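You operate a simulated robot arm through the tools that you are given. There is no shell and no other tool.

You run a simulated two-armed robot. Do the job below in one go: nothing can be reset, and whatever is moved stays where it is left.

TASK
Fit both pins and the black screw into the jig plate.
Fine: silver pin on the wall side, gold pin on the mat side, screw hand-tight.

Only the result counts: the job must be done as asked and must still hold three seconds after the hand-in. Knocking over, shifting, dropping, spilling or breaking anything else fails it.

THE ROBOT
Two 7-joint arms with fingered hands on one trunk that stands fixed in place. Base frame: the origin is at the foot of the trunk, x ahead of it, y to its left, z up. Readings come in m, degrees, newtons and seconds.
The left shoulder is at [0.07, 0.142, 1.114], the right one opposite. With the tool pointing down near the work surface each hand reaches from about 0.44 to 0.8 m from the base axis, measured 20 degrees to its own side. Payload 3.6 kg a hand.
The TCP of each hand is the grasp point between the finger pads, 0.025 m short of the fingertips. In the tool frame z runs along the fingers and y along their closing line. The gripper opens to 0.088 m. The gripper's body begins 0.029 m behind the TCP. The gripper is a hand of 5 fingers: y runs from the thumb to the fingers, the wrist lies at [-0.013, -0.097, -0.162] in the tool frame, and closing takes about 1.5 s.
Orientation is that of the tool frame in the base frame, as [roll, pitch, yaw] about the fixed x, y, z axes, in that order (R = Rz(yaw) Ry(pitch) Rx(roll)). With the fingers straight down and the wrist toward the robot, the tool's x, y and z point along [0, 1, 0], [1, 0, 0] and [0, 0, -1] of the base frame.

THE INTERFACE
- The arms move only by the tool servo_tool. It takes "left_series", "right_series" or both (then of equal length, played together; a hand with none holds still); each is a list of rows, each an object of numbers (a shift or turn left out is 0, a gripper value left out holds the last): "tx", "ty", "tz": the shift along the tool's x, y, z in m; "wx", "wy", "wz": the turn, a rotation vector about the tool's x, y, z in degrees. In form: [{"tx": .., "ty": .., "tz": .., "wx": .., "wy": .., "wz": ..}, ...]. A call has 1 to 20 rows; each row is the pose to reach, as a shift and turn from the pose commanded when the call began, along the tool's axes at that moment. "left_gripper" and "right_gripper" are, for a hand that has rows, the gripper command, from -1 (fully open) to 1 (shut), values between in proportion, set as the call begins (left out, the last holds). Each row takes 0.2 s and may step no farther than 0.05 m and 8.6 degrees from the row before; otherwise, or with a gripper value out of range, the whole call is refused. Where a pose cannot be reached the arm comes as near as it can. A force on the tool above 40 N (or 10 N above the force at the start of the call, whichever is more), or a blocked arm, ends the call early, and 0.2 s more pass. Each finger travels about 0.072 m/s and halts on what it meets, pressing with about 26 N; the grip force reading is that of the motor and also rises with nothing between the fingers. The clock runs only during rows and for 0.2 s after the last one: add rows that repeat a pose to give the fingers time. It gives the time, the measured TCP pose, the force on the tool (base axes), the opening and the grip force at its end, in the units of the frame above (readings bear some noise), with the torque about the TCP (base axes, N m) and any sound that the robot's microphone picked up.
- Cameras (640 x 400 px; columns grow to the right, rows downward): "scene" is now at [0.1305, 0.0409, 1.3463]; the picture's right is [0.45, -0.89, 0.00], its down [-0.48, -0.24, -0.84] and it looks along [0.75, 0.38, -0.54] (base axes); focal length 320 px, centre (320, 200). "left" rides on the left gripper at [-0.059, -0.079, -0.105] in its tool frame; the picture's right is [-0.73, -0.32, 0.61], its down [0.62, -0.68, 0.38] and it looks along [0.29, 0.66, 0.70] (tool axes); focal length 234 px, centre (320, 200). "right" rides on the right gripper at [0.059, -0.079, -0.105] in its tool frame; the picture's right is [-0.73, 0.32, -0.61], its down [-0.62, -0.68, 0.38] and it looks along [-0.29, 0.66, 0.70] (tool axes); focal length 234 px, centre (320, 200).
- get_image(camera): a new picture of that camera. It takes no simulated time.
- raise_lower(by): slides the trunk up (or, below 0, down) by that many m; the arms and the scene camera ride with it, the base frame stays. It gives what a move gives, with no picture.
- set_fingers(index, middle, ring, little, thumb_bend, thumb_turn, hand): sets how far each is bent, from 0 (flat) to 1 (curled in); at 0.3 the hand is open as for a grip, at 0.7 the pads meet at the TCP. One left out holds its place. A second passes; each finger stops where it meets its share of the squeeze, and holds until it gets a number again. A gripper value or a shape takes the hand back. It gives what a move gives, with no picture; readings hold the bend of each and the force on index, middle, ring, little, thumb and palm. thumb_turn goes from beside the hand (0) to across from the fingers (1), as for a grip.
- set_grasp(shape, hand): the hand has 5 fingers and takes this shape, open, in about a second: jaw (thumb against the fingers, like two jaws); tri (thumb and two fingers); tip (a fingertip pinch); poke (one finger out to press); point (the index stretched); flat (the hand flat); cup (the hand cupped); fist (a fist). The gripper value then closes the fingers along that shape, each until it touches; the sizes above hold for jaw. It gives what a move gives, with no picture.
- turn_head(pan, tilt): turns the head with the scene camera to pan (to the left, within 86 degrees either way) and tilt (down, from -29 to 69), counted from straight ahead of the robot. It gives what a move gives.
- measure_at(camera, pixels): for up to 12 pixels [column, row] of the newest picture of that camera ("zoom" is the newest enlarged one), the place [x, y, z] in the base frame of the surface seen there, good to about 0.002 m. It takes no simulated time.
- close_up(camera, box): a new picture of the part [left, top, right, bottom] of that camera's present view, enlarged. It takes no simulated time.
- hand_in(): hands the job in; it is judged then, once.

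Leave the grippers open and the arms clear of the work at the hand-in unless told otherwise.

The tools are called after "Call:" as a command line: name --argument value ..., lists and objects as JSON in quotes. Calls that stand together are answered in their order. servo_tool: Moves the arms, as the interface text tells. Its arguments: {"type":"object","properties":{"left_series":{"type":"array","items":{"type":"object","properties":{"tx":{"type":"number"},"ty":{"type":"number"},"tz":{"type":"number"},"wx":{"type":"number"},"wy":{"type":"number"},"wz":{"type":"number"}}}},"left_gripper":{"type":"number"},"right_series":{"type":"array","items":{"type":"object","properties":{"tx":{"type":"number"},"ty":{"type":"number"},"tz":{"type":"number"},"wx":{"type":"number"},"wy":{"type":"number"},"wz":{"type":"number"}}}},"right_gripper":{"type":"number"}},"required":[]} The other tools are called the same way: raise_lower (by) slides the trunk up or down; set_grasp (shape, hand) gives the hand a shape; set_fingers (index, middle, ring, little, thumb_bend, thumb_turn, hand) moves the fingers one by one; turn_head (pan, tilt) turns the head that bears the scene camera; get_image (camera) takes a picture; measure_at (camera, pixels) gives the place of the surface under pixels of a picture; close_up (camera, box) takes an enlarged picture of a part of a camera's view; hand_in () hands the job in.

At the start:

```text
t: 0.0
left_eef_pos: [0.3636, 0.3942, 1.1391]
left_tcp_rot: [179.9, 0.0, 90.0]
left_force: [-0.3, -0.7, -0.2]
left_wrist_torque: [0.0, -0.01, -0.01]
left_gripper_width: 0.0878
left_gripper_force: 0.1
left_shape: jaw
left_bend: [0.3, 0.3, 0.3, 0.3, 0.3, 0.98]
left_finger forces: [0.1, 0.0, 0.0, 0.1, 0.1, 0.0]
right_eef_pos: [0.4517, 0.0397, 1.2007]
right_tcp_rot: [180.0, 0.0, 90.0]
right_force: [-0.5, -0.8, -1.1]
right_wrist_torque: [0.02, -0.01, -0.02]
right_gripper_width: 0.088
right_gripper_force: 0.0
right_shape: jaw
right_bend: [0.3, 0.3, 0.3, 0.3, 0.3, 0.98]
right_finger forces: [0.0, 0.1, 0.1, 0.1, 0.0, 0.0]
trunk travel left (down, up): [-0.65, 0.29]
head pan, tilt: [26.9, 32.3]
```

scene: 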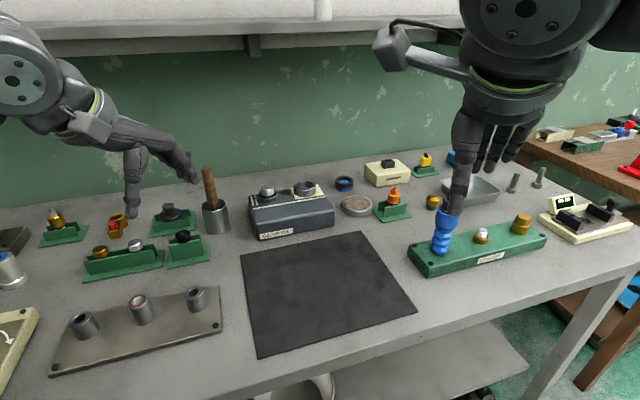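
right: 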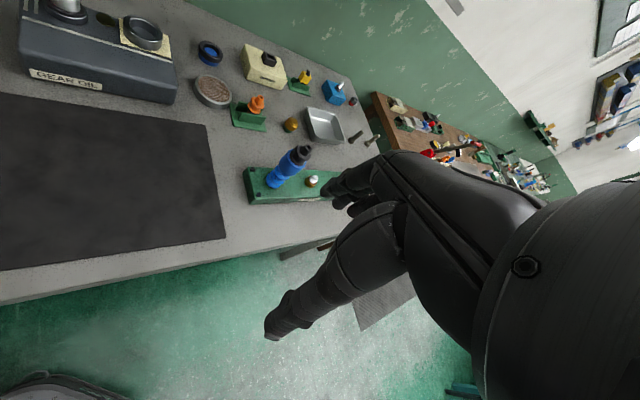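
left: 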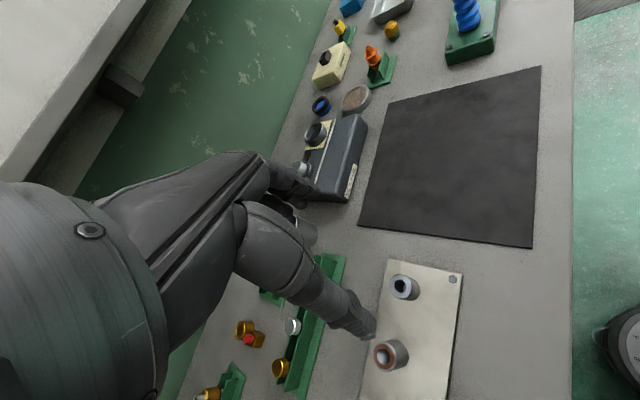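

I'll begin by looking closely. The grey plate with three bushings at lower left (about 140,330) looks like the jig plate; I need to find the pins and the black screw.

Call:
close_up --camera "scene" --box '[0, 180, 240, 390]'

Call:
close_up --camera "scene" --box '[330, 130, 640, 290]'

```text
1.90 times, centred on (120, 285) of scene
```

zoom: 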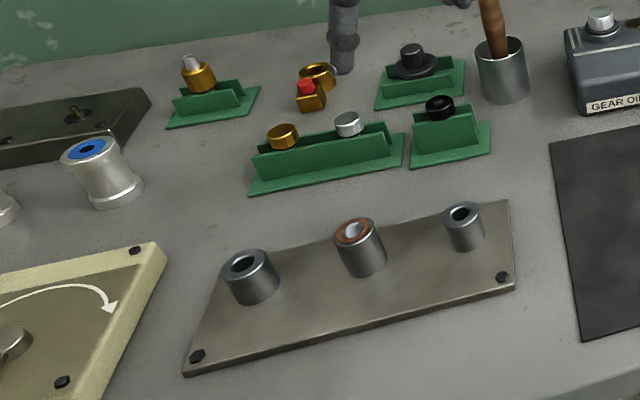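

```text
2.06 times, centred on (485, 210) of scene
```

zoom: 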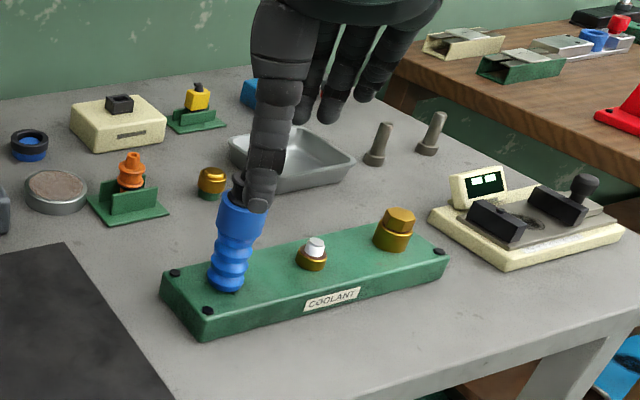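

The pins seem to sit in the green two-place rack (gold at about 100,250, silver at about 134,244), and the black screw in the rack at about 183,236. I'll turn the head toward this area for a better view.

Call:
turn_head --pan 48 --tilt 45

Call:
get_image --camera "scene"

```text
t: 0.8
left_eef_pos: [0.3643, 0.3927, 1.1379]
left_tcp_rot: [-179.9, 0.0, 90.0]
left_force: [-1.1, -0.4, 0.1]
left_wrist_torque: [0.01, 0.0, -0.01]
left_gripper_width: 0.0878
left_gripper_force: 0.0
left_shape: jaw
left_bend: [0.3, 0.3, 0.3, 0.3, 0.3, 0.98]
left_finger forces: [0.0, 0.0, 0.0, 0.0, 0.0, 0.0]
right_eef_pos: [0.4526, 0.0393, 1.2012]
right_tcp_rot: [-180.0, 0.1, 90.0]
right_force: [-0.2, -0.7, -0.5]
right_wrist_torque: [0.0, 0.0, 0.02]
right_gripper_width: 0.0876
right_gripper_force: 0.1
right_shape: jaw
right_bend: [0.3, 0.3, 0.3, 0.3, 0.3, 0.98]
right_finger forces: [0.0, 0.0, 0.1, 0.0, 0.0, 0.1]
trunk travel left (down, up): [-0.65, 0.29]
head pan, tilt: [48.0, 45.0]
```

```text
taken
```

scene: 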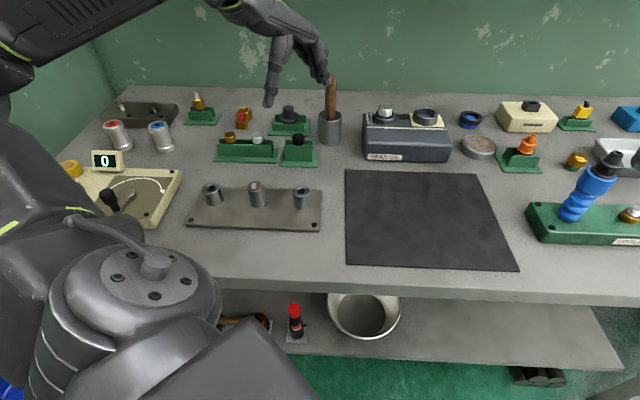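

Now the table faces me squarely: the jig's bushing row runs from left (side wall) to right (mat). I'll zoom in and measure positions.

Call:
close_up --camera "scene" --box '[170, 90, 350, 240]'

Call:
measure_at --camera "scene" --pixels '[[211, 187], [256, 187], [301, 191], [190, 222], [320, 228], [229, 135], [257, 136], [299, 139], [40, 90], [200, 40], [400, 220], [288, 110]]'

```text
2.67 times, centred on (260, 165) of scene
```

zoom: 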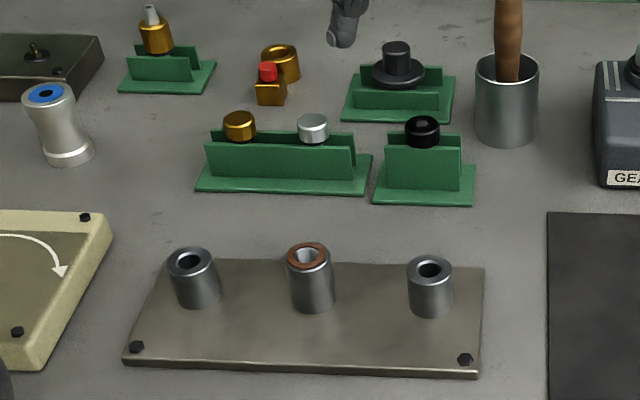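

```text
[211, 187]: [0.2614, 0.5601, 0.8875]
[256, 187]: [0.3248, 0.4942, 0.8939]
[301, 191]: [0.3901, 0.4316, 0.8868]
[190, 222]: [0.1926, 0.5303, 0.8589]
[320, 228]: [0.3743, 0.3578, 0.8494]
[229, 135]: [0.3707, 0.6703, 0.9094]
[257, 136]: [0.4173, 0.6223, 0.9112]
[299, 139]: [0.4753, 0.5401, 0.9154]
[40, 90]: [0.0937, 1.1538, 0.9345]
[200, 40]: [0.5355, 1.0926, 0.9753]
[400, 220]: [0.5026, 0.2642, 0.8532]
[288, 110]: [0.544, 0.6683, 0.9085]
```

Measurements show the row direction is about [0.71,-0.71], with the side wall on the left, so "wall side" is the left bushing and "mat side" the right one. I'll look at close-ups of the racks and bushings in finer detail, plus the left hand view.

Call:
close_up --camera "scene" --box '[205, 90, 335, 170]'

Call:
close_up --camera "scene" --box '[180, 165, 340, 240]'

Call:
get_image --camera "left"

```text
4.92 times, centred on (270, 130) of scene
```

zoom: 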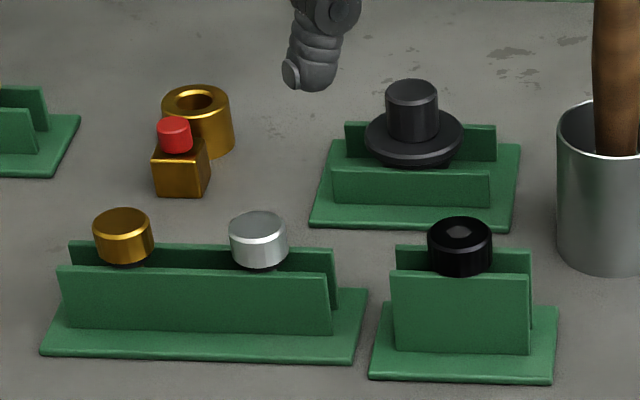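

```text
4.00 times, centred on (260, 202) of scene
```

zoom: 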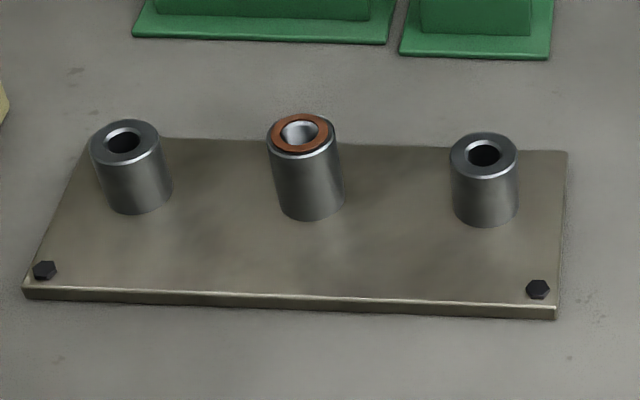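

```text
taken
```

left: 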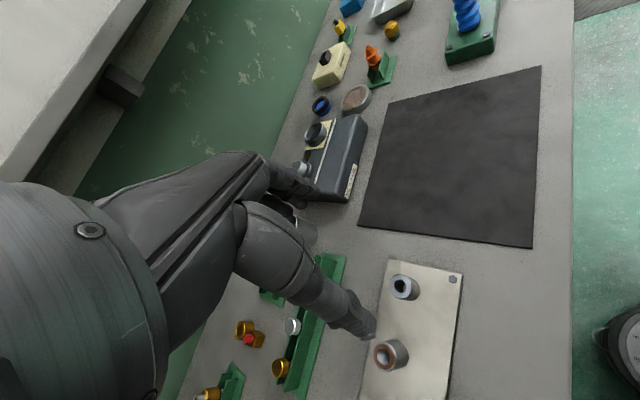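

The pins and screw hang by their heads between two thin green fins. The jig's middle bushing has a copper (threaded) insert. I'll now try the fingertip-pinch shape in free air to see what the fingers look like.

Call:
set_grasp --shape "tip" --hand "left"

Call:
close_up --camera "scene" --box '[200, 0, 360, 100]'

Call:
get_image --camera "left"

Call:
get_image --camera "right"

```text
t: 1.8
left_eef_pos: [0.3645, 0.3948, 1.1381]
left_tcp_rot: [180.0, 0.1, 90.0]
left_force: [-0.1, 0.3, -0.1]
left_wrist_torque: [0.02, 0.02, 0.0]
left_gripper_width: 0.0879
left_gripper_force: 0.1
left_shape: tip
left_bend: [0.3, 0.98, 0.99, 0.99, 0.3, 0.98]
left_finger forces: [0.0, 0.1, 0.0, 0.0, 0.2, 0.0]
right_eef_pos: [0.4514, 0.04, 1.202]
right_tcp_rot: [180.0, 0.0, 90.0]
right_force: [0.2, 0.7, 0.2]
right_wrist_torque: [-0.03, 0.0, -0.01]
right_gripper_width: 0.0879
right_gripper_force: 0.1
right_shape: jaw
right_bend: [0.3, 0.3, 0.3, 0.3, 0.3, 0.98]
right_finger forces: [0.1, 0.0, 0.0, 0.1, 0.1, 0.0]
trunk travel left (down, up): [-0.65, 0.29]
head pan, tilt: [48.0, 45.0]
```

```text
4.00 times, centred on (280, 50) of scene
```

zoom: 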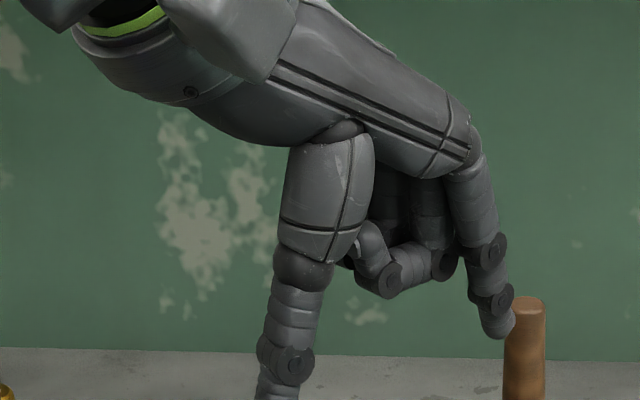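

```text
taken
```

left: 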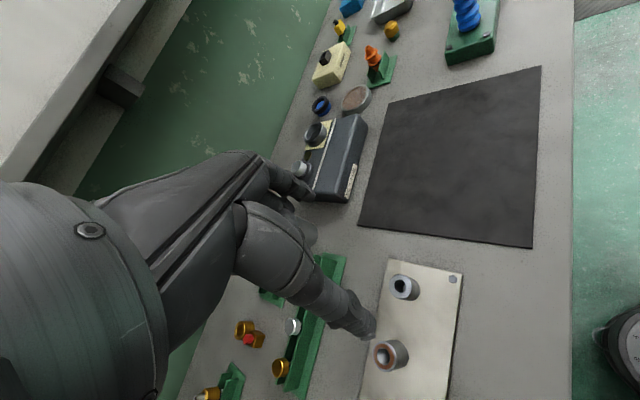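

```text
taken
```

right: 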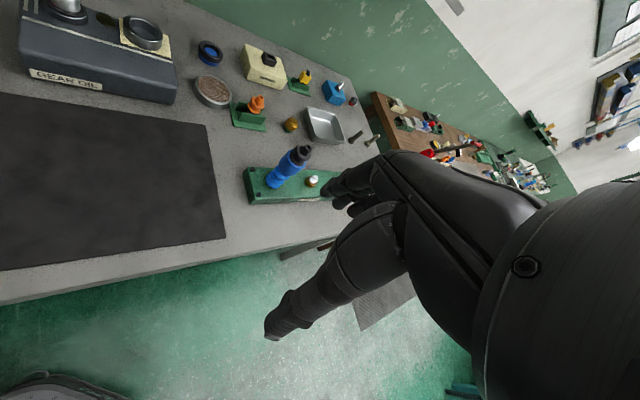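

Tip shape curls the three spare fingers out of the way, good. I'll close it once in the air to see where the pads meet relative to the TCP.

Call:
servo_tool --left_series '[{}, {}, {}, {}, {}, {}, {}, {}]' --left_gripper 1

Call:
close_up --camera "scene" --box '[200, 0, 360, 100]'

Call:
close_up --camera "left" --box '[200, 140, 400, 380]'

```text
t: 3.5
left_eef_pos: [0.3645, 0.3944, 1.1393]
left_tcp_rot: [180.0, 0.0, 90.0]
left_force: [-0.2, 0.2, 0.0]
left_wrist_torque: [-0.01, 0.02, 0.0]
left_gripper_width: 0.0001
left_gripper_force: 26.0
left_shape: tip
left_bend: [0.7, 1.0, 1.0, 1.0, 0.77, 1.0]
left_finger forces: [0.0, 0.1, 0.0, 0.0, 0.0, 0.1]
right_eef_pos: [0.4514, 0.0406, 1.2014]
right_tcp_rot: [-180.0, 0.0, 90.0]
right_force: [-0.1, 0.2, 0.5]
right_wrist_torque: [0.0, 0.0, -0.02]
right_gripper_width: 0.0877
right_gripper_force: 0.0
right_shape: jaw
right_bend: [0.3, 0.3, 0.3, 0.3, 0.3, 0.98]
right_finger forces: [0.0, 0.1, 0.0, 0.1, 0.1, 0.1]
trunk travel left (down, up): [-0.65, 0.29]
head pan, tilt: [48.0, 45.0]
```

```text
4.00 times, centred on (280, 50) of scene
```

zoom: 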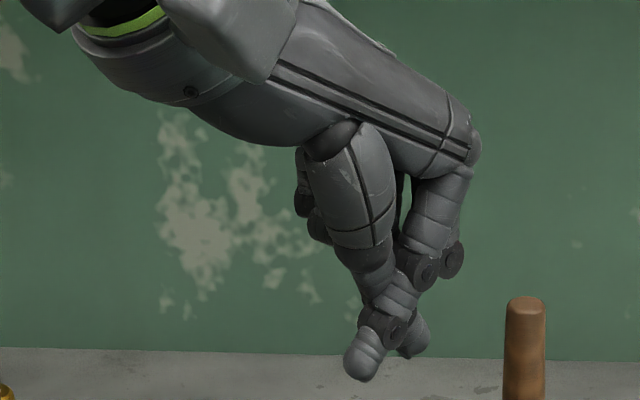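

```text
1.67 times, centred on (300, 260) of left
```

zoom: 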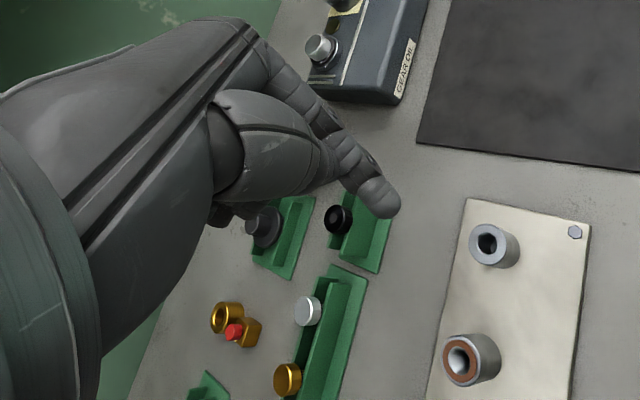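

The pads close near the TCP as expected. Now I'll measure the rack and heads in detail from the scene camera zoom.

Call:
close_up --camera "scene" --box '[210, 120, 330, 170]'

Call:
close_up --camera "scene" --box '[205, 115, 325, 190]'

```text
5.33 times, centred on (270, 145) of scene
```

zoom: 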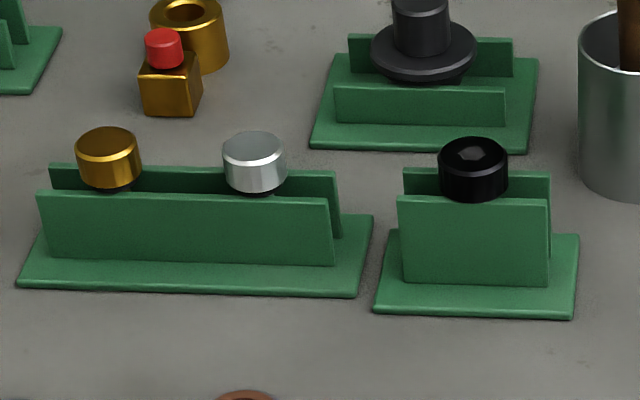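

```text
5.33 times, centred on (265, 152) of scene
```

zoom: 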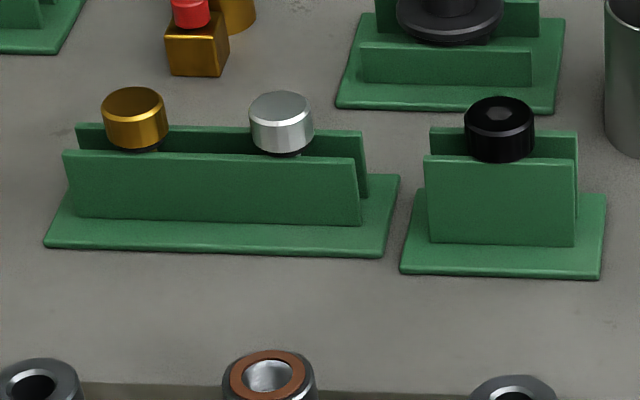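

Call:
measure_at --camera "zoom" --pixels '[[134, 97], [134, 135], [106, 115], [162, 115], [283, 100], [283, 140], [253, 118], [311, 118], [210, 158], [210, 130], [210, 152], [210, 215]]'

Call:
measure_at --camera "zoom" --pixels '[[500, 112], [500, 150], [468, 130], [530, 130], [450, 158], [450, 132], [500, 230], [500, 265], [267, 375], [240, 380], [265, 357], [320, 300]]'

```text
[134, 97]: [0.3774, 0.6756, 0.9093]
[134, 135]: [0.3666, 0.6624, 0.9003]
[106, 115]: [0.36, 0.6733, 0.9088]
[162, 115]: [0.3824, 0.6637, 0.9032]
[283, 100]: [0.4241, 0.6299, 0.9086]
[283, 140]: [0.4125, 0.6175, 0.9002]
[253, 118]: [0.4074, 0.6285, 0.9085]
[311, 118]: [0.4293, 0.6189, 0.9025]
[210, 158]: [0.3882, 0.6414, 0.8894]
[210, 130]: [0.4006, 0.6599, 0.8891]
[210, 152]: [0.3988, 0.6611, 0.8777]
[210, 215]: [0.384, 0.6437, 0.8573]
```

```text
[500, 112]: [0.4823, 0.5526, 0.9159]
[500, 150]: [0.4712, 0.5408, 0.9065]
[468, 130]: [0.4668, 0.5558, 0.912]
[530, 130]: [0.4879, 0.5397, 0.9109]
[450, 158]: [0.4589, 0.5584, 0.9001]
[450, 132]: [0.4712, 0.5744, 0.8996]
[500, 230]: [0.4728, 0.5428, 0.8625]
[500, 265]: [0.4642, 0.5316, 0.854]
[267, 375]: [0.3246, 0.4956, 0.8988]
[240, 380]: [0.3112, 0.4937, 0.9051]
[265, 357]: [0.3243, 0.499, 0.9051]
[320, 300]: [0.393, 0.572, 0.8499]
```

Table top is z≈0.850; pin heads sit at about z 0.890–0.909 on the fins (top 0.889), screw head at 0.900–0.916. I'll measure where the closed fingertips are, to learn the tip offset from the TCP.

Call:
close_up --camera "scene" --box '[260, 40, 340, 100]'

Call:
measure_at --camera "scene" --pixels '[[290, 93], [290, 89], [295, 82], [304, 86], [305, 66], [282, 58], [313, 63]]'

```text
6.67 times, centred on (300, 70) of scene
```

zoom: 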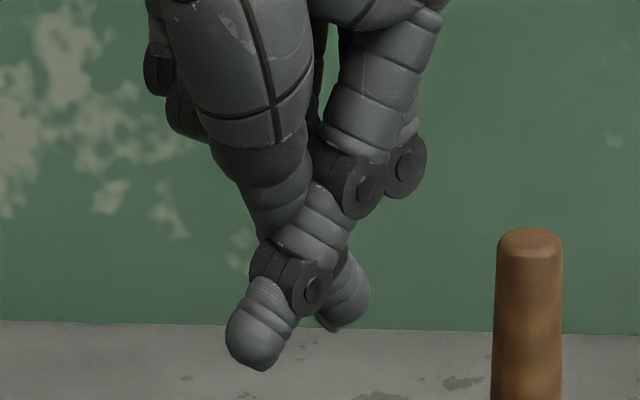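

```text
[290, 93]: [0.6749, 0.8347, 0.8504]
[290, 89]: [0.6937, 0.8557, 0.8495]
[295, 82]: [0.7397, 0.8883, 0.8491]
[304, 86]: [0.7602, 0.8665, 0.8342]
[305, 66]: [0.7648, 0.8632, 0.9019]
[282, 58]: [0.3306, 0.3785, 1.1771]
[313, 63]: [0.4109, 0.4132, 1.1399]
```

Call:
measure_at --camera "zoom" --pixels '[[250, 345], [255, 362], [270, 300], [345, 315], [350, 290], [320, 235], [290, 180], [385, 165], [240, 150]]'

```text
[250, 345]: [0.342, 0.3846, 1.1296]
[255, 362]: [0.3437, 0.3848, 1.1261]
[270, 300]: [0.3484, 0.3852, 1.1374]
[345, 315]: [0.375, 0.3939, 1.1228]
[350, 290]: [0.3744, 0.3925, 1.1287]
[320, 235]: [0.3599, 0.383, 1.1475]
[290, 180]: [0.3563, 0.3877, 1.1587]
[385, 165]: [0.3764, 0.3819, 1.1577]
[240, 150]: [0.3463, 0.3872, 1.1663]
```

The closed tips cross slightly because nothing is between them. I'll set the opening to about 24 mm (the head's width) to see the fingertip geometry as it will be on a pin head.

Call:
servo_tool --left_series '[{}, {}, {}, {}, {}, {}]' --left_gripper 0.45

Call:
close_up --camera "scene" --box '[260, 40, 340, 100]'

```text
t: 5.0
left_eef_pos: [0.3635, 0.3947, 1.1387]
left_tcp_rot: [-180.0, 0.0, 90.0]
left_force: [-0.5, 0.1, -0.6]
left_wrist_torque: [0.01, 0.0, 0.02]
left_gripper_width: 0.0239
left_gripper_force: 0.1
left_shape: tip
left_bend: [0.73, 0.98, 0.99, 0.99, 0.74, 1.0]
left_finger forces: [0.1, 0.0, 0.1, 0.0, 0.0, 0.0]
right_eef_pos: [0.4517, 0.0403, 1.2012]
right_tcp_rot: [-180.0, 0.0, 90.0]
right_force: [0.4, 0.5, 0.7]
right_wrist_torque: [0.02, 0.0, -0.02]
right_gripper_width: 0.0877
right_gripper_force: 0.1
right_shape: jaw
right_bend: [0.3, 0.3, 0.3, 0.3, 0.3, 0.98]
right_finger forces: [0.1, 0.1, 0.1, 0.1, 0.0, 0.0]
trunk travel left (down, up): [-0.65, 0.29]
head pan, tilt: [48.0, 45.0]
```

```text
6.67 times, centred on (300, 70) of scene
```

zoom: 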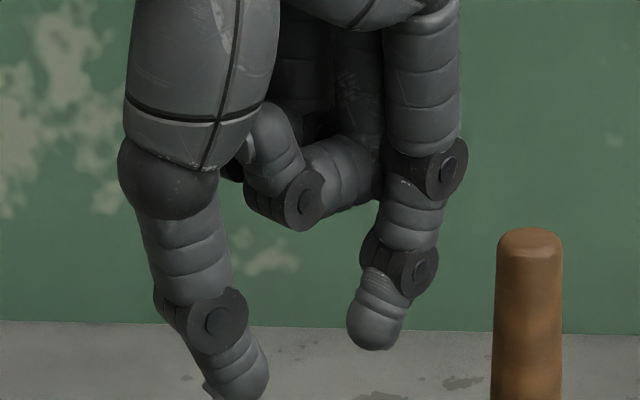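

Call:
measure_at --camera "zoom" --pixels '[[250, 390], [262, 370], [235, 350], [200, 330], [375, 345], [395, 335], [370, 300], [355, 330], [430, 270], [300, 215], [265, 170], [232, 375]]'

```text
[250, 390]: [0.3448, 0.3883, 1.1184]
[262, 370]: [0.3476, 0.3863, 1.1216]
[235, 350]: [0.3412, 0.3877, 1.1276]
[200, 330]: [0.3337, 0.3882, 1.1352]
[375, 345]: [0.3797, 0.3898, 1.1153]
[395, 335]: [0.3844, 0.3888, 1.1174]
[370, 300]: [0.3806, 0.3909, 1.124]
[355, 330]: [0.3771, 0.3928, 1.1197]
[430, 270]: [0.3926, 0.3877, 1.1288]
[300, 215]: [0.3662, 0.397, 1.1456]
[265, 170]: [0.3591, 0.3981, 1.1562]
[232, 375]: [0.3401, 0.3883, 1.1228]
```

The fingertips are about 0.024 m below the TCP with a real tip pinch. Before moving I'll check obstacles: the wooden handle in the cup (331,80), the black knob rack (288,110), the cream panel (120,195), the gold/red parts (243,118).

Call:
measure_at --camera "scene" --pixels '[[331, 78], [330, 130], [288, 108], [244, 114], [197, 97], [107, 160], [150, 205], [112, 198], [175, 175], [385, 108], [405, 150], [160, 128]]'

```text
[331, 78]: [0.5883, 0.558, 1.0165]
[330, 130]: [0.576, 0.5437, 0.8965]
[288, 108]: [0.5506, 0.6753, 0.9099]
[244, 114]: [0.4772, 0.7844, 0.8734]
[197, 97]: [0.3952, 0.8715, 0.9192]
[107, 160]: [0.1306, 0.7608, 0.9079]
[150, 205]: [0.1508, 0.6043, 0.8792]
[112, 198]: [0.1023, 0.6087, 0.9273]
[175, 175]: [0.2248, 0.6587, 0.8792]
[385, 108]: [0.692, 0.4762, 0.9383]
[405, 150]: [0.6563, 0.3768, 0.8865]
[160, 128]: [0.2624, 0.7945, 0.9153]
```

Clear path to hover over the pin rack. I'll turn the left hand to yaw 135 (wrist toward me, closing line across the fins) and move to about (0.374, 0.66, 1.04), with the gripper about 50 mm open.

Call:
servo_tool --left_series '[{"tx": 0.03, "tz": 0.01, "wz": -6}, {"tx": 0.065, "tz": 0.022, "wz": -12}, {"tx": 0.1, "ty": 0.002, "tz": 0.034, "wz": -18}, {"tx": 0.135, "ty": 0.004, "tz": 0.046, "wz": -24}, {"tx": 0.17, "ty": 0.006, "tz": 0.058, "wz": -30}, {"tx": 0.205, "ty": 0.008, "tz": 0.07, "wz": -36}, {"tx": 0.24, "ty": 0.01, "tz": 0.085, "wz": -42}, {"tx": 0.265, "ty": 0.01, "tz": 0.098, "wz": -45}, {"tx": 0.265, "ty": 0.01, "tz": 0.098, "wz": -45}]' --left_gripper -0.14

Call:
get_image --camera "left"

Call:
get_image --camera "scene"

```text
t: 7.0
left_eef_pos: [0.3734, 0.6588, 1.0403]
left_tcp_rot: [-179.9, 0.0, 135.1]
left_force: [0.0, -0.4, -0.5]
left_wrist_torque: [0.01, 0.02, 0.02]
left_gripper_width: 0.0499
left_gripper_force: 0.0
left_shape: tip
left_bend: [0.32, 0.98, 0.99, 0.99, 0.66, 1.0]
left_finger forces: [0.0, 0.0, 0.1, 0.0, 0.1, 0.0]
right_eef_pos: [0.4521, 0.0397, 1.2013]
right_tcp_rot: [179.9, 0.0, 90.0]
right_force: [-0.9, -0.3, -0.1]
right_wrist_torque: [-0.01, -0.03, 0.02]
right_gripper_width: 0.0878
right_gripper_force: 0.0
right_shape: jaw
right_bend: [0.3, 0.3, 0.3, 0.3, 0.3, 0.98]
right_finger forces: [0.1, 0.0, 0.0, 0.0, 0.0, 0.1]
trunk travel left (down, up): [-0.65, 0.29]
head pan, tilt: [48.0, 45.0]
```

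```text
taken
```

left: 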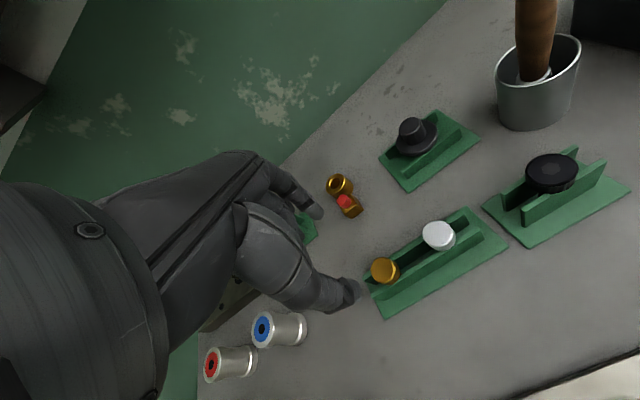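

```text
taken
```

scene: 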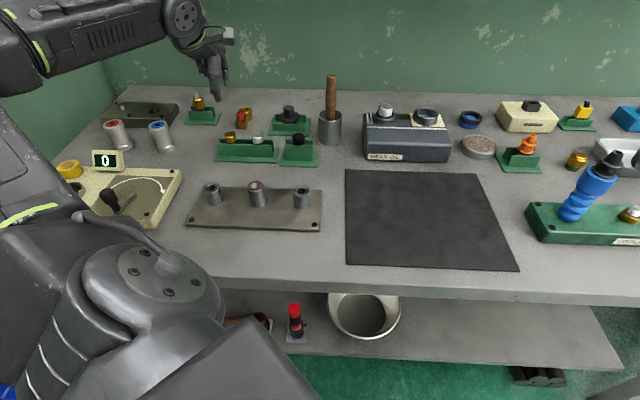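

The hand hovers over the rack with gold at (384,270) and silver at (438,236) in the left view. I'll zoom in and measure the heads precisely.

Call:
close_up --camera "left" --box '[340, 205, 500, 305]'

```text
4.00 times, centred on (420, 255) of left
```

zoom: 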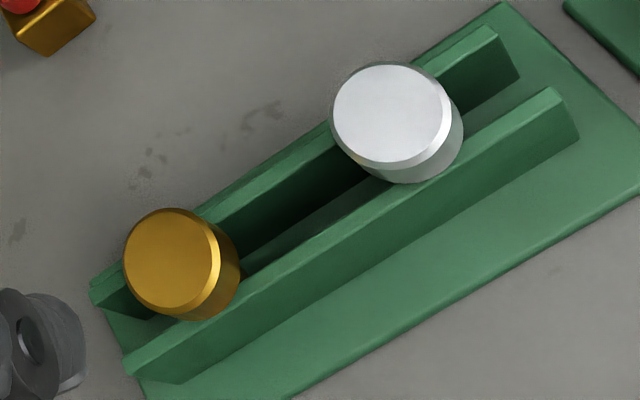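

Call:
measure_at --camera "zoom" --pixels '[[172, 262], [128, 262], [214, 262], [172, 213], [172, 305], [391, 114], [338, 114], [444, 114], [391, 68], [391, 158], [300, 210], [300, 235]]'

Call:
measure_at --camera "zoom" --pixels '[[300, 170], [300, 150], [300, 190], [300, 247], [300, 275], [400, 165], [480, 40], [550, 100], [220, 290], [440, 165], [500, 220], [100, 290]]'

```text
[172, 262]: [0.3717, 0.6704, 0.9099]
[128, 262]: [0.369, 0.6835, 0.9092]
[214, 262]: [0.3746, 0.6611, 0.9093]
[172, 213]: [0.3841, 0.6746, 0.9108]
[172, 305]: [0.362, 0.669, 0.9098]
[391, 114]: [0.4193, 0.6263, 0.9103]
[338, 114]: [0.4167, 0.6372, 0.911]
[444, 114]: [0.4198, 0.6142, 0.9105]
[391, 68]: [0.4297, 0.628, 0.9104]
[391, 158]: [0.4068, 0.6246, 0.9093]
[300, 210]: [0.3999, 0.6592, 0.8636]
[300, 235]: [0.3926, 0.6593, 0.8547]
```

```text
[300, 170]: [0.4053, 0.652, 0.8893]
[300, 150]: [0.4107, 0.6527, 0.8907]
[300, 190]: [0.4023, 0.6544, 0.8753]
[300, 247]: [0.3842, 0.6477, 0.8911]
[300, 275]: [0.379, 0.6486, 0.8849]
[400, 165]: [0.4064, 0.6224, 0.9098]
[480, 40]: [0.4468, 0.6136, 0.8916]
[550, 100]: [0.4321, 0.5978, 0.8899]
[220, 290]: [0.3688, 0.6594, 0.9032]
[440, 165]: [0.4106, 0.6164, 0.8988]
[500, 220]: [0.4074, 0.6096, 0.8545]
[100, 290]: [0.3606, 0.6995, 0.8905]
```

Gold head centre ≈ (0.3724, 0.672), top z 0.910; silver centre ≈ (0.4183, 0.626); fins top 0.8905. I'll descend over the gold head partway (to z≈0.945) and check alignment.

Call:
servo_tool --left_series '[{"tx": 0.005, "ty": 0.0043, "tz": 0.03}, {"tx": 0.01, "ty": 0.0086, "tz": 0.06}, {"tx": 0.01, "ty": 0.0086, "tz": 0.08}, {"tx": 0.01, "ty": 0.0086, "tz": 0.095}, {"tx": 0.01, "ty": 0.0086, "tz": 0.095}]'

Call:
get_image --camera "left"

Call:
close_up --camera "scene" --box '[190, 80, 310, 170]'

```text
t: 8.2
left_eef_pos: [0.3721, 0.6718, 0.9454]
left_tcp_rot: [-180.0, 0.1, 135.0]
left_force: [-0.4, 0.3, -0.7]
left_wrist_torque: [0.0, 0.04, -0.01]
left_gripper_width: 0.0497
left_gripper_force: 0.1
left_shape: tip
left_bend: [0.32, 0.98, 0.99, 0.99, 0.66, 1.0]
left_finger forces: [0.1, 0.1, 0.0, 0.0, 0.1, 0.0]
right_eef_pos: [0.4511, 0.0391, 1.2019]
right_tcp_rot: [-180.0, -0.2, 90.0]
right_force: [0.0, -1.1, -0.6]
right_wrist_torque: [0.02, -0.01, -0.02]
right_gripper_width: 0.0879
right_gripper_force: 0.1
right_shape: jaw
right_bend: [0.3, 0.3, 0.3, 0.3, 0.3, 0.98]
right_finger forces: [0.0, 0.0, 0.0, 0.0, 0.0, 0.0]
trunk travel left (down, up): [-0.65, 0.29]
head pan, tilt: [48.0, 45.0]
```

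```text
taken
```

left: 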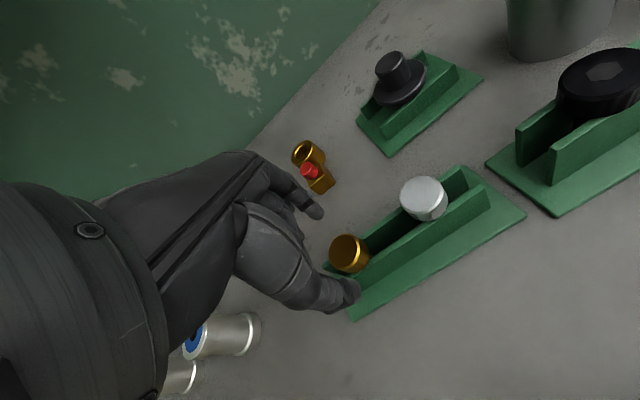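

```text
4.44 times, centred on (250, 125) of scene
```

zoom: 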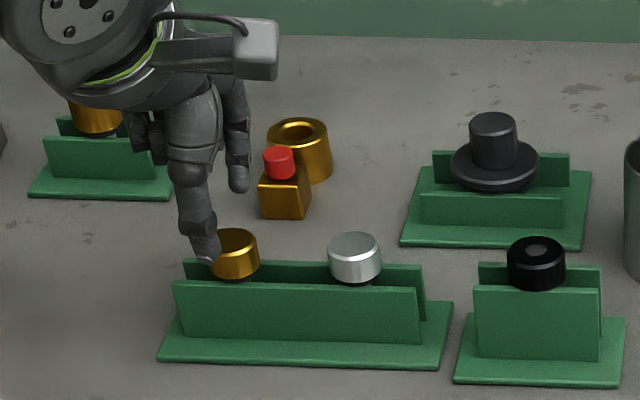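

The thumb looks slightly left of the head centre in this view. I'll measure thumb tip and index tip against the head.

Call:
measure_at --camera "zoom" --pixels '[[207, 255], [207, 240], [195, 230], [190, 210], [218, 245], [238, 185], [246, 185], [230, 185], [238, 165], [235, 240], [120, 125], [160, 145]]'

Call:
close_up --camera "left" --box '[280, 180, 400, 330]'

```text
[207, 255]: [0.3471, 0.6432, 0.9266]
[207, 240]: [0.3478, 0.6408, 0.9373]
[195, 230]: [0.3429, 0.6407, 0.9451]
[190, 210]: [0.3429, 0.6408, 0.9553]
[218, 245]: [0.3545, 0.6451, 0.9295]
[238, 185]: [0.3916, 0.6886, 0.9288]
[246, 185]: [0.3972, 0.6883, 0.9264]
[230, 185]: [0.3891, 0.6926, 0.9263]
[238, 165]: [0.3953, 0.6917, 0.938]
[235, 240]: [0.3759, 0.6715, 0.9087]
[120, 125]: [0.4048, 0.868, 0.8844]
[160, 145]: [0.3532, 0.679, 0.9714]
```

```text
2.67 times, centred on (340, 255) of left
```

zoom: 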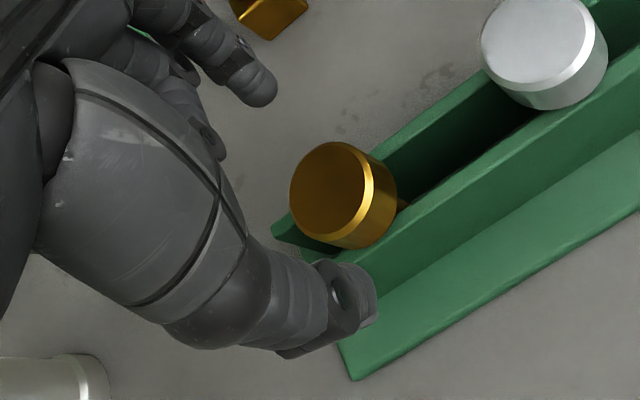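

Thumb and index are both centred laterally (u≈0.21) and straddle the head ±25 mm. I'll descend to z≈0.9165 (fingertips just above the fin tops).

Call:
servo_tool --left_series '[{"tz": 0.01}, {"tz": 0.02}, {"tz": 0.0285}, {"tz": 0.0285}]'

Call:
close_up --camera "scene" --box '[190, 80, 310, 170]'

Call:
close_up --camera "left" --box '[280, 180, 440, 330]'

```text
t: 9.2
left_eef_pos: [0.3734, 0.6718, 0.9174]
left_tcp_rot: [180.0, 0.0, 135.0]
left_force: [-0.4, 0.1, -0.1]
left_wrist_torque: [0.0, -0.01, -0.02]
left_gripper_width: 0.0497
left_gripper_force: 0.0
left_shape: tip
left_bend: [0.32, 0.98, 0.99, 0.99, 0.66, 1.0]
left_finger forces: [0.0, 0.0, 0.0, 0.1, 0.0, 0.0]
right_eef_pos: [0.4507, 0.0392, 1.2018]
right_tcp_rot: [-180.0, -0.1, 90.0]
right_force: [-0.1, 0.0, -0.6]
right_wrist_torque: [0.01, -0.02, 0.0]
right_gripper_width: 0.0878
right_gripper_force: 0.0
right_shape: jaw
right_bend: [0.3, 0.3, 0.3, 0.3, 0.3, 0.98]
right_finger forces: [0.0, 0.1, 0.0, 0.0, 0.1, 0.0]
trunk travel left (down, up): [-0.65, 0.29]
head pan, tilt: [48.0, 45.0]
```

```text
4.44 times, centred on (250, 125) of scene
```

zoom: 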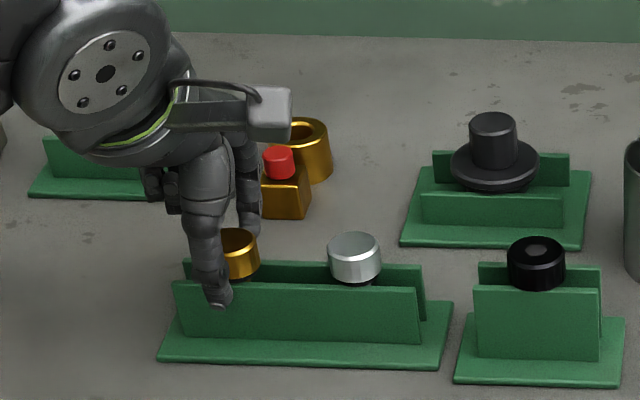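

```text
2.67 times, centred on (360, 255) of left
```

zoom: 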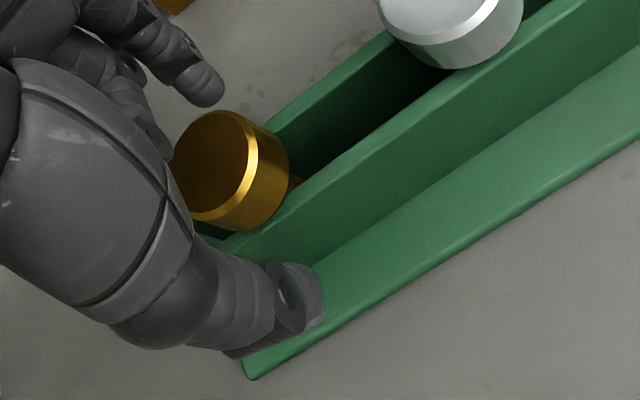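

Call:
close_up --camera "scene" --box '[220, 110, 280, 160]'

```text
8.00 times, centred on (250, 135) of scene
```

zoom: 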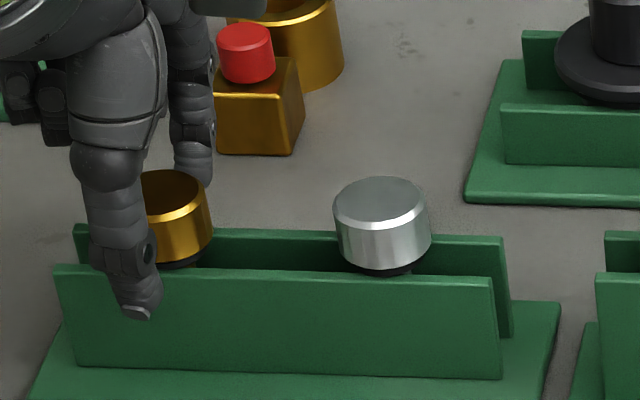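

Call:
measure_at --camera "zoom" --pixels '[[137, 316], [140, 305], [157, 290], [125, 285], [110, 240], [192, 180], [180, 165], [205, 170], [385, 262], [385, 275], [180, 255]]'

```text
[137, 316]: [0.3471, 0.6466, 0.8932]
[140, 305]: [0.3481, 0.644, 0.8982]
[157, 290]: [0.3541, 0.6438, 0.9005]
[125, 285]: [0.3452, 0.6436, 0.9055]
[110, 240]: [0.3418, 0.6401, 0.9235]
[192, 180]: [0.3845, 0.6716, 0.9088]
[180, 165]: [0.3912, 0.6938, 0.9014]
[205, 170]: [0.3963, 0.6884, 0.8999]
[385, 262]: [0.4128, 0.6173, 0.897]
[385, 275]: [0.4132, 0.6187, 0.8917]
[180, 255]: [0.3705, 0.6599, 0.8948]
```

Thumb tip bottom is at z≈0.892, just above the fins. Now closing on the gold head.

Call:
servo_tool --left_series '[{}, {}, {}, {}, {}, {}, {}]' --left_gripper 1

Call:
close_up --camera "scene" --box '[220, 110, 280, 160]'

Call:
close_up --camera "left" --box '[280, 180, 440, 330]'

```text
t: 10.8
left_eef_pos: [0.3732, 0.6706, 0.9184]
left_tcp_rot: [180.0, 0.0, 135.1]
left_force: [-0.7, -0.3, -0.8]
left_wrist_torque: [-0.02, -0.03, 0.01]
left_gripper_width: 0.0213
left_gripper_force: 25.7
left_shape: tip
left_bend: [0.73, 1.0, 1.0, 1.0, 0.75, 1.0]
left_finger forces: [22.6, 0.1, 0.1, 0.0, 22.7, 0.0]
right_eef_pos: [0.4518, 0.0405, 1.2007]
right_tcp_rot: [180.0, -0.1, 90.0]
right_force: [-0.2, 0.5, 0.6]
right_wrist_torque: [0.0, 0.0, 0.01]
right_gripper_width: 0.0878
right_gripper_force: 0.0
right_shape: jaw
right_bend: [0.3, 0.3, 0.3, 0.3, 0.3, 0.98]
right_finger forces: [0.0, 0.0, 0.1, 0.0, 0.0, 0.0]
trunk travel left (down, up): [-0.65, 0.29]
head pan, tilt: [48.0, 45.0]
```

```text
8.00 times, centred on (250, 135) of scene
```

zoom: 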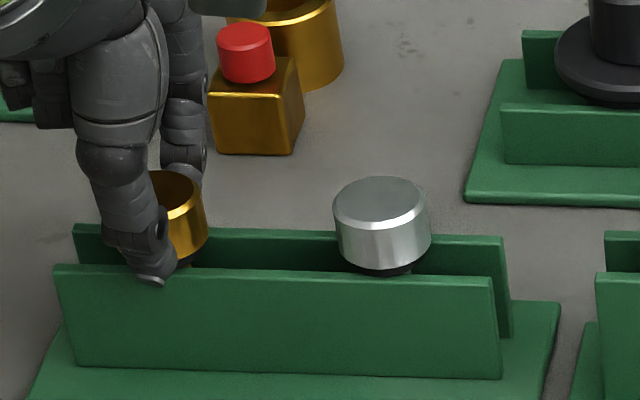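

```text
2.67 times, centred on (360, 255) of left
```

zoom: 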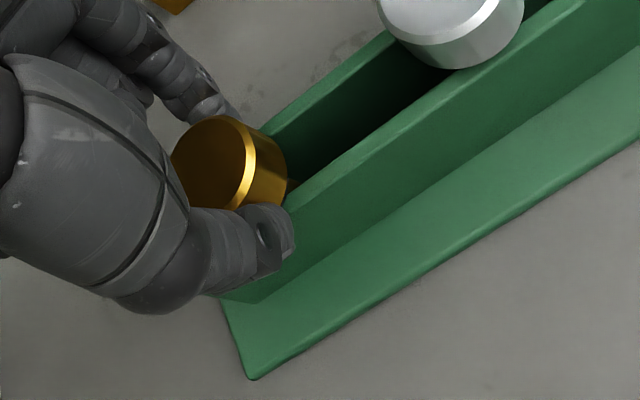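

Gripped: opening 21 mm, 22.6 N on index and thumb. Lifting straight up 70 mm in small steps.

Call:
servo_tool --left_series '[{"tz": -0.005}, {"tz": -0.015}, {"tz": -0.03}, {"tz": -0.05}, {"tz": -0.07}, {"tz": -0.07}]'

Call:
get_image --camera "scene"

Call:
close_up --camera "scene" --box '[200, 70, 280, 130]'

Call:
get_image --camera "left"

```text
t: 12.2
left_eef_pos: [0.3743, 0.6718, 0.9865]
left_tcp_rot: [180.0, 0.1, 135.0]
left_force: [0.9, -0.6, -0.4]
left_wrist_torque: [0.01, 0.04, -0.04]
left_gripper_width: 0.0213
left_gripper_force: 26.4
left_shape: tip
left_bend: [0.73, 1.0, 1.0, 1.0, 0.75, 1.0]
left_finger forces: [22.6, 0.0, 0.1, 0.0, 22.7, 0.0]
right_eef_pos: [0.4516, 0.0391, 1.2016]
right_tcp_rot: [180.0, -0.1, 90.1]
right_force: [-0.4, 0.3, 0.7]
right_wrist_torque: [-0.01, -0.02, -0.02]
right_gripper_width: 0.0875
right_gripper_force: 0.1
right_shape: jaw
right_bend: [0.3, 0.3, 0.3, 0.3, 0.3, 0.98]
right_finger forces: [0.0, 0.1, 0.0, 0.0, 0.1, 0.1]
trunk travel left (down, up): [-0.65, 0.29]
head pan, tilt: [48.0, 45.0]
```

```text
taken
```

scene: 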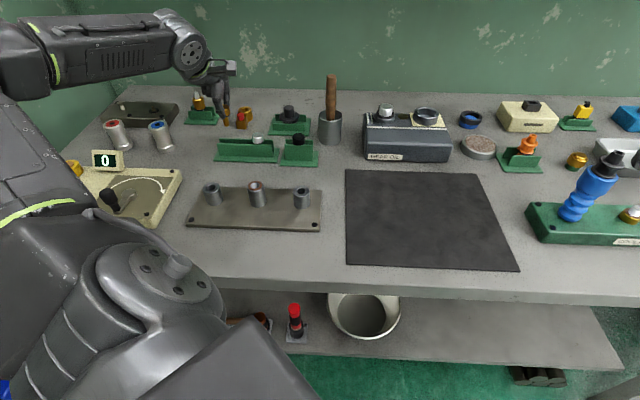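

```text
6.67 times, centred on (240, 100) of scene
```

zoom: 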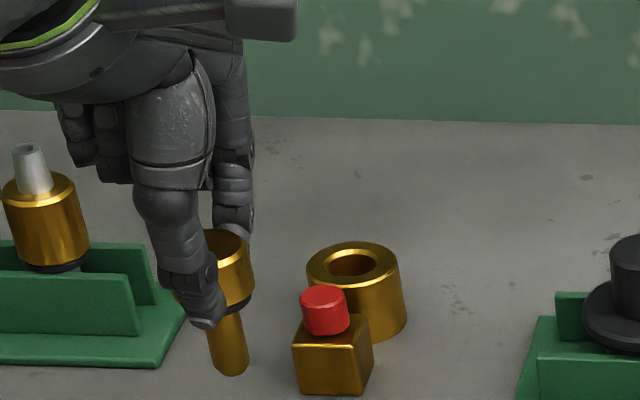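

```text
taken
```

left: 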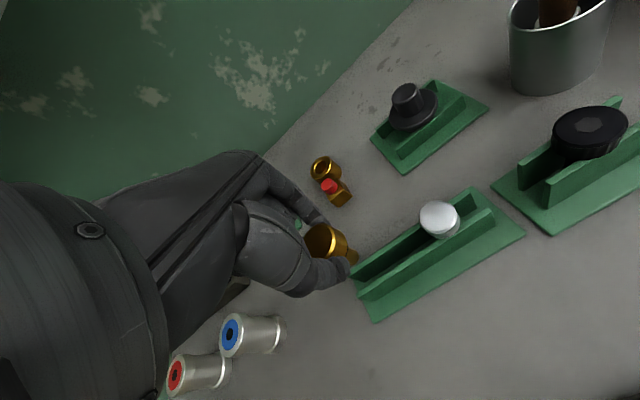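

Gold pin lifted; its shaft hangs below. I'll measure the shaft for length and tilt.

Call:
close_up --camera "scene" --box '[212, 95, 244, 120]'

```text
16.00 times, centred on (228, 108) of scene
```

zoom: 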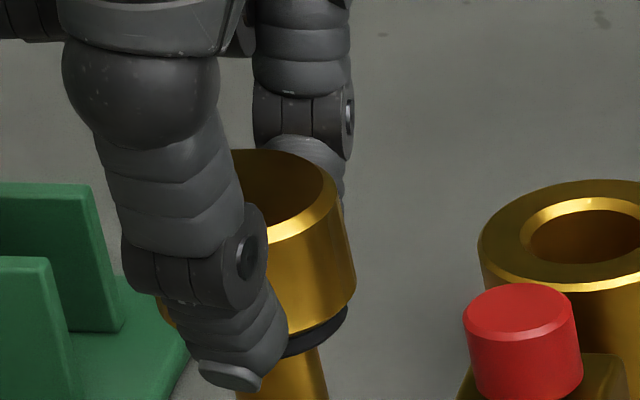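

Call:
close_up --camera "scene" --box '[216, 104, 248, 129]'

```text
16.00 times, centred on (232, 116) of scene
```

zoom: 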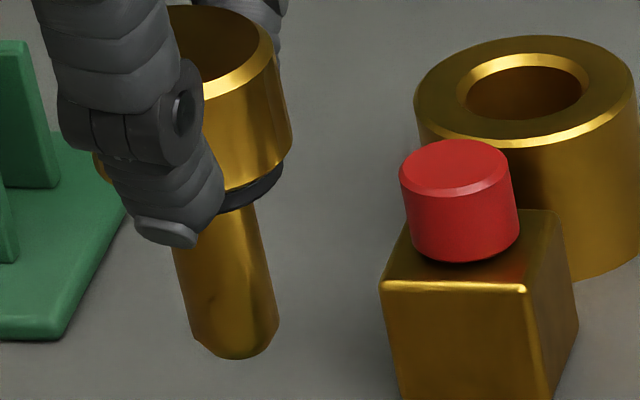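

Call:
measure_at --camera "zoom" --pixels '[[230, 345], [232, 320], [222, 270], [250, 205], [240, 150], [235, 185], [240, 352], [178, 280], [265, 280], [195, 330], [275, 320], [235, 95]]'

```text
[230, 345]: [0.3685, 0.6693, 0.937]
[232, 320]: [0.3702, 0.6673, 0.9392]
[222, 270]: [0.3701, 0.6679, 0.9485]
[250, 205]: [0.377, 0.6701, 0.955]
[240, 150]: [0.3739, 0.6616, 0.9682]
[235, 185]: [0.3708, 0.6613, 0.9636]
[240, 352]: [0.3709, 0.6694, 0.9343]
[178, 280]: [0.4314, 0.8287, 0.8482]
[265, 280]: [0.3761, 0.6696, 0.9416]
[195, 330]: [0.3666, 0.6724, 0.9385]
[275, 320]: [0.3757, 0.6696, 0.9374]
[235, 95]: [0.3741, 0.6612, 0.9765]
```

Pin is nearly vertical; tip ≈0.053 m below the TCP. Now zooming on each bushing to find bore centres.

Call:
close_up --camera "scene" --box '[286, 180, 318, 205]'

```text
16.00 times, centred on (302, 192) of scene
```

zoom: 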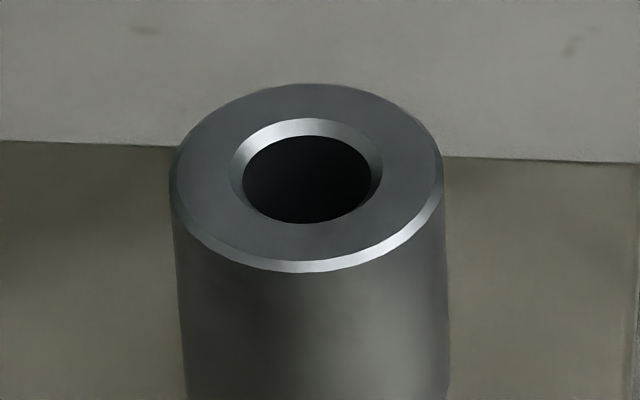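

Call:
measure_at --camera "zoom" --pixels '[[190, 172], [428, 172], [309, 95], [309, 245], [215, 172], [400, 172], [309, 110], [309, 232], [309, 150], [309, 185], [250, 240], [360, 240]]'

```text
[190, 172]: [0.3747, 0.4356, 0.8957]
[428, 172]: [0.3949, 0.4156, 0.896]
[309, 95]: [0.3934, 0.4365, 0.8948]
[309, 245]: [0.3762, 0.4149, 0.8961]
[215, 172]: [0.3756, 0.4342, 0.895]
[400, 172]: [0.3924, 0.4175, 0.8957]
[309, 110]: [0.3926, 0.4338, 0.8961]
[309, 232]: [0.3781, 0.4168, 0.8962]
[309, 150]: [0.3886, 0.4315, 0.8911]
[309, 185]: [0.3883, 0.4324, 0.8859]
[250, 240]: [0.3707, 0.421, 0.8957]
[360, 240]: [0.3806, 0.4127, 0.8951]
```

Right (mat-side) bushing: centre ≈ (0.385, 0.4256), top z 0.896, bore ≈15 mm against a ≈12 mm shaft. Checking the other two bushings.

Call:
close_up --camera "scene" --box '[196, 177, 228, 202]'

Call:
measure_at --camera "zoom" --pixels '[[190, 172], [400, 172], [300, 80], [300, 240]]'

Call:
close_up --camera "scene" --box '[240, 175, 272, 200]'

```text
16.00 times, centred on (212, 190) of scene
```

zoom: 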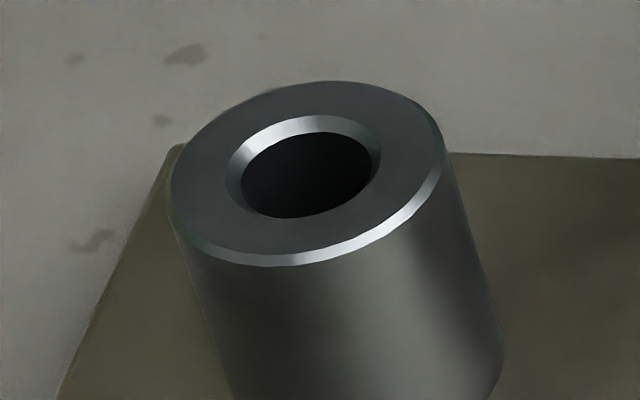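

```text
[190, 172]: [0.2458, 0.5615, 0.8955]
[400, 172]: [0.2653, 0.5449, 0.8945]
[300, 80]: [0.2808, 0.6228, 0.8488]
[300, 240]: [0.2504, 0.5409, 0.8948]
```

```text
16.00 times, centred on (256, 188) of scene
```

zoom: 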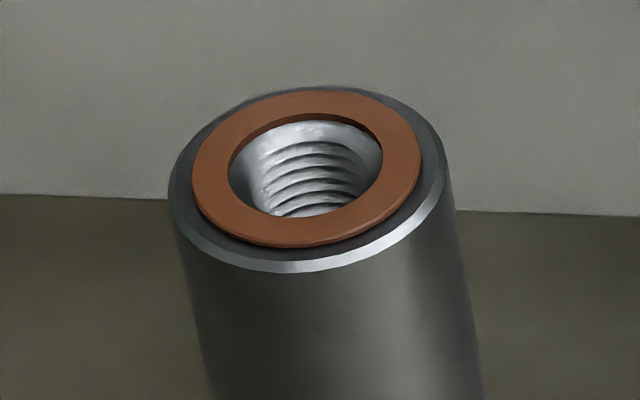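

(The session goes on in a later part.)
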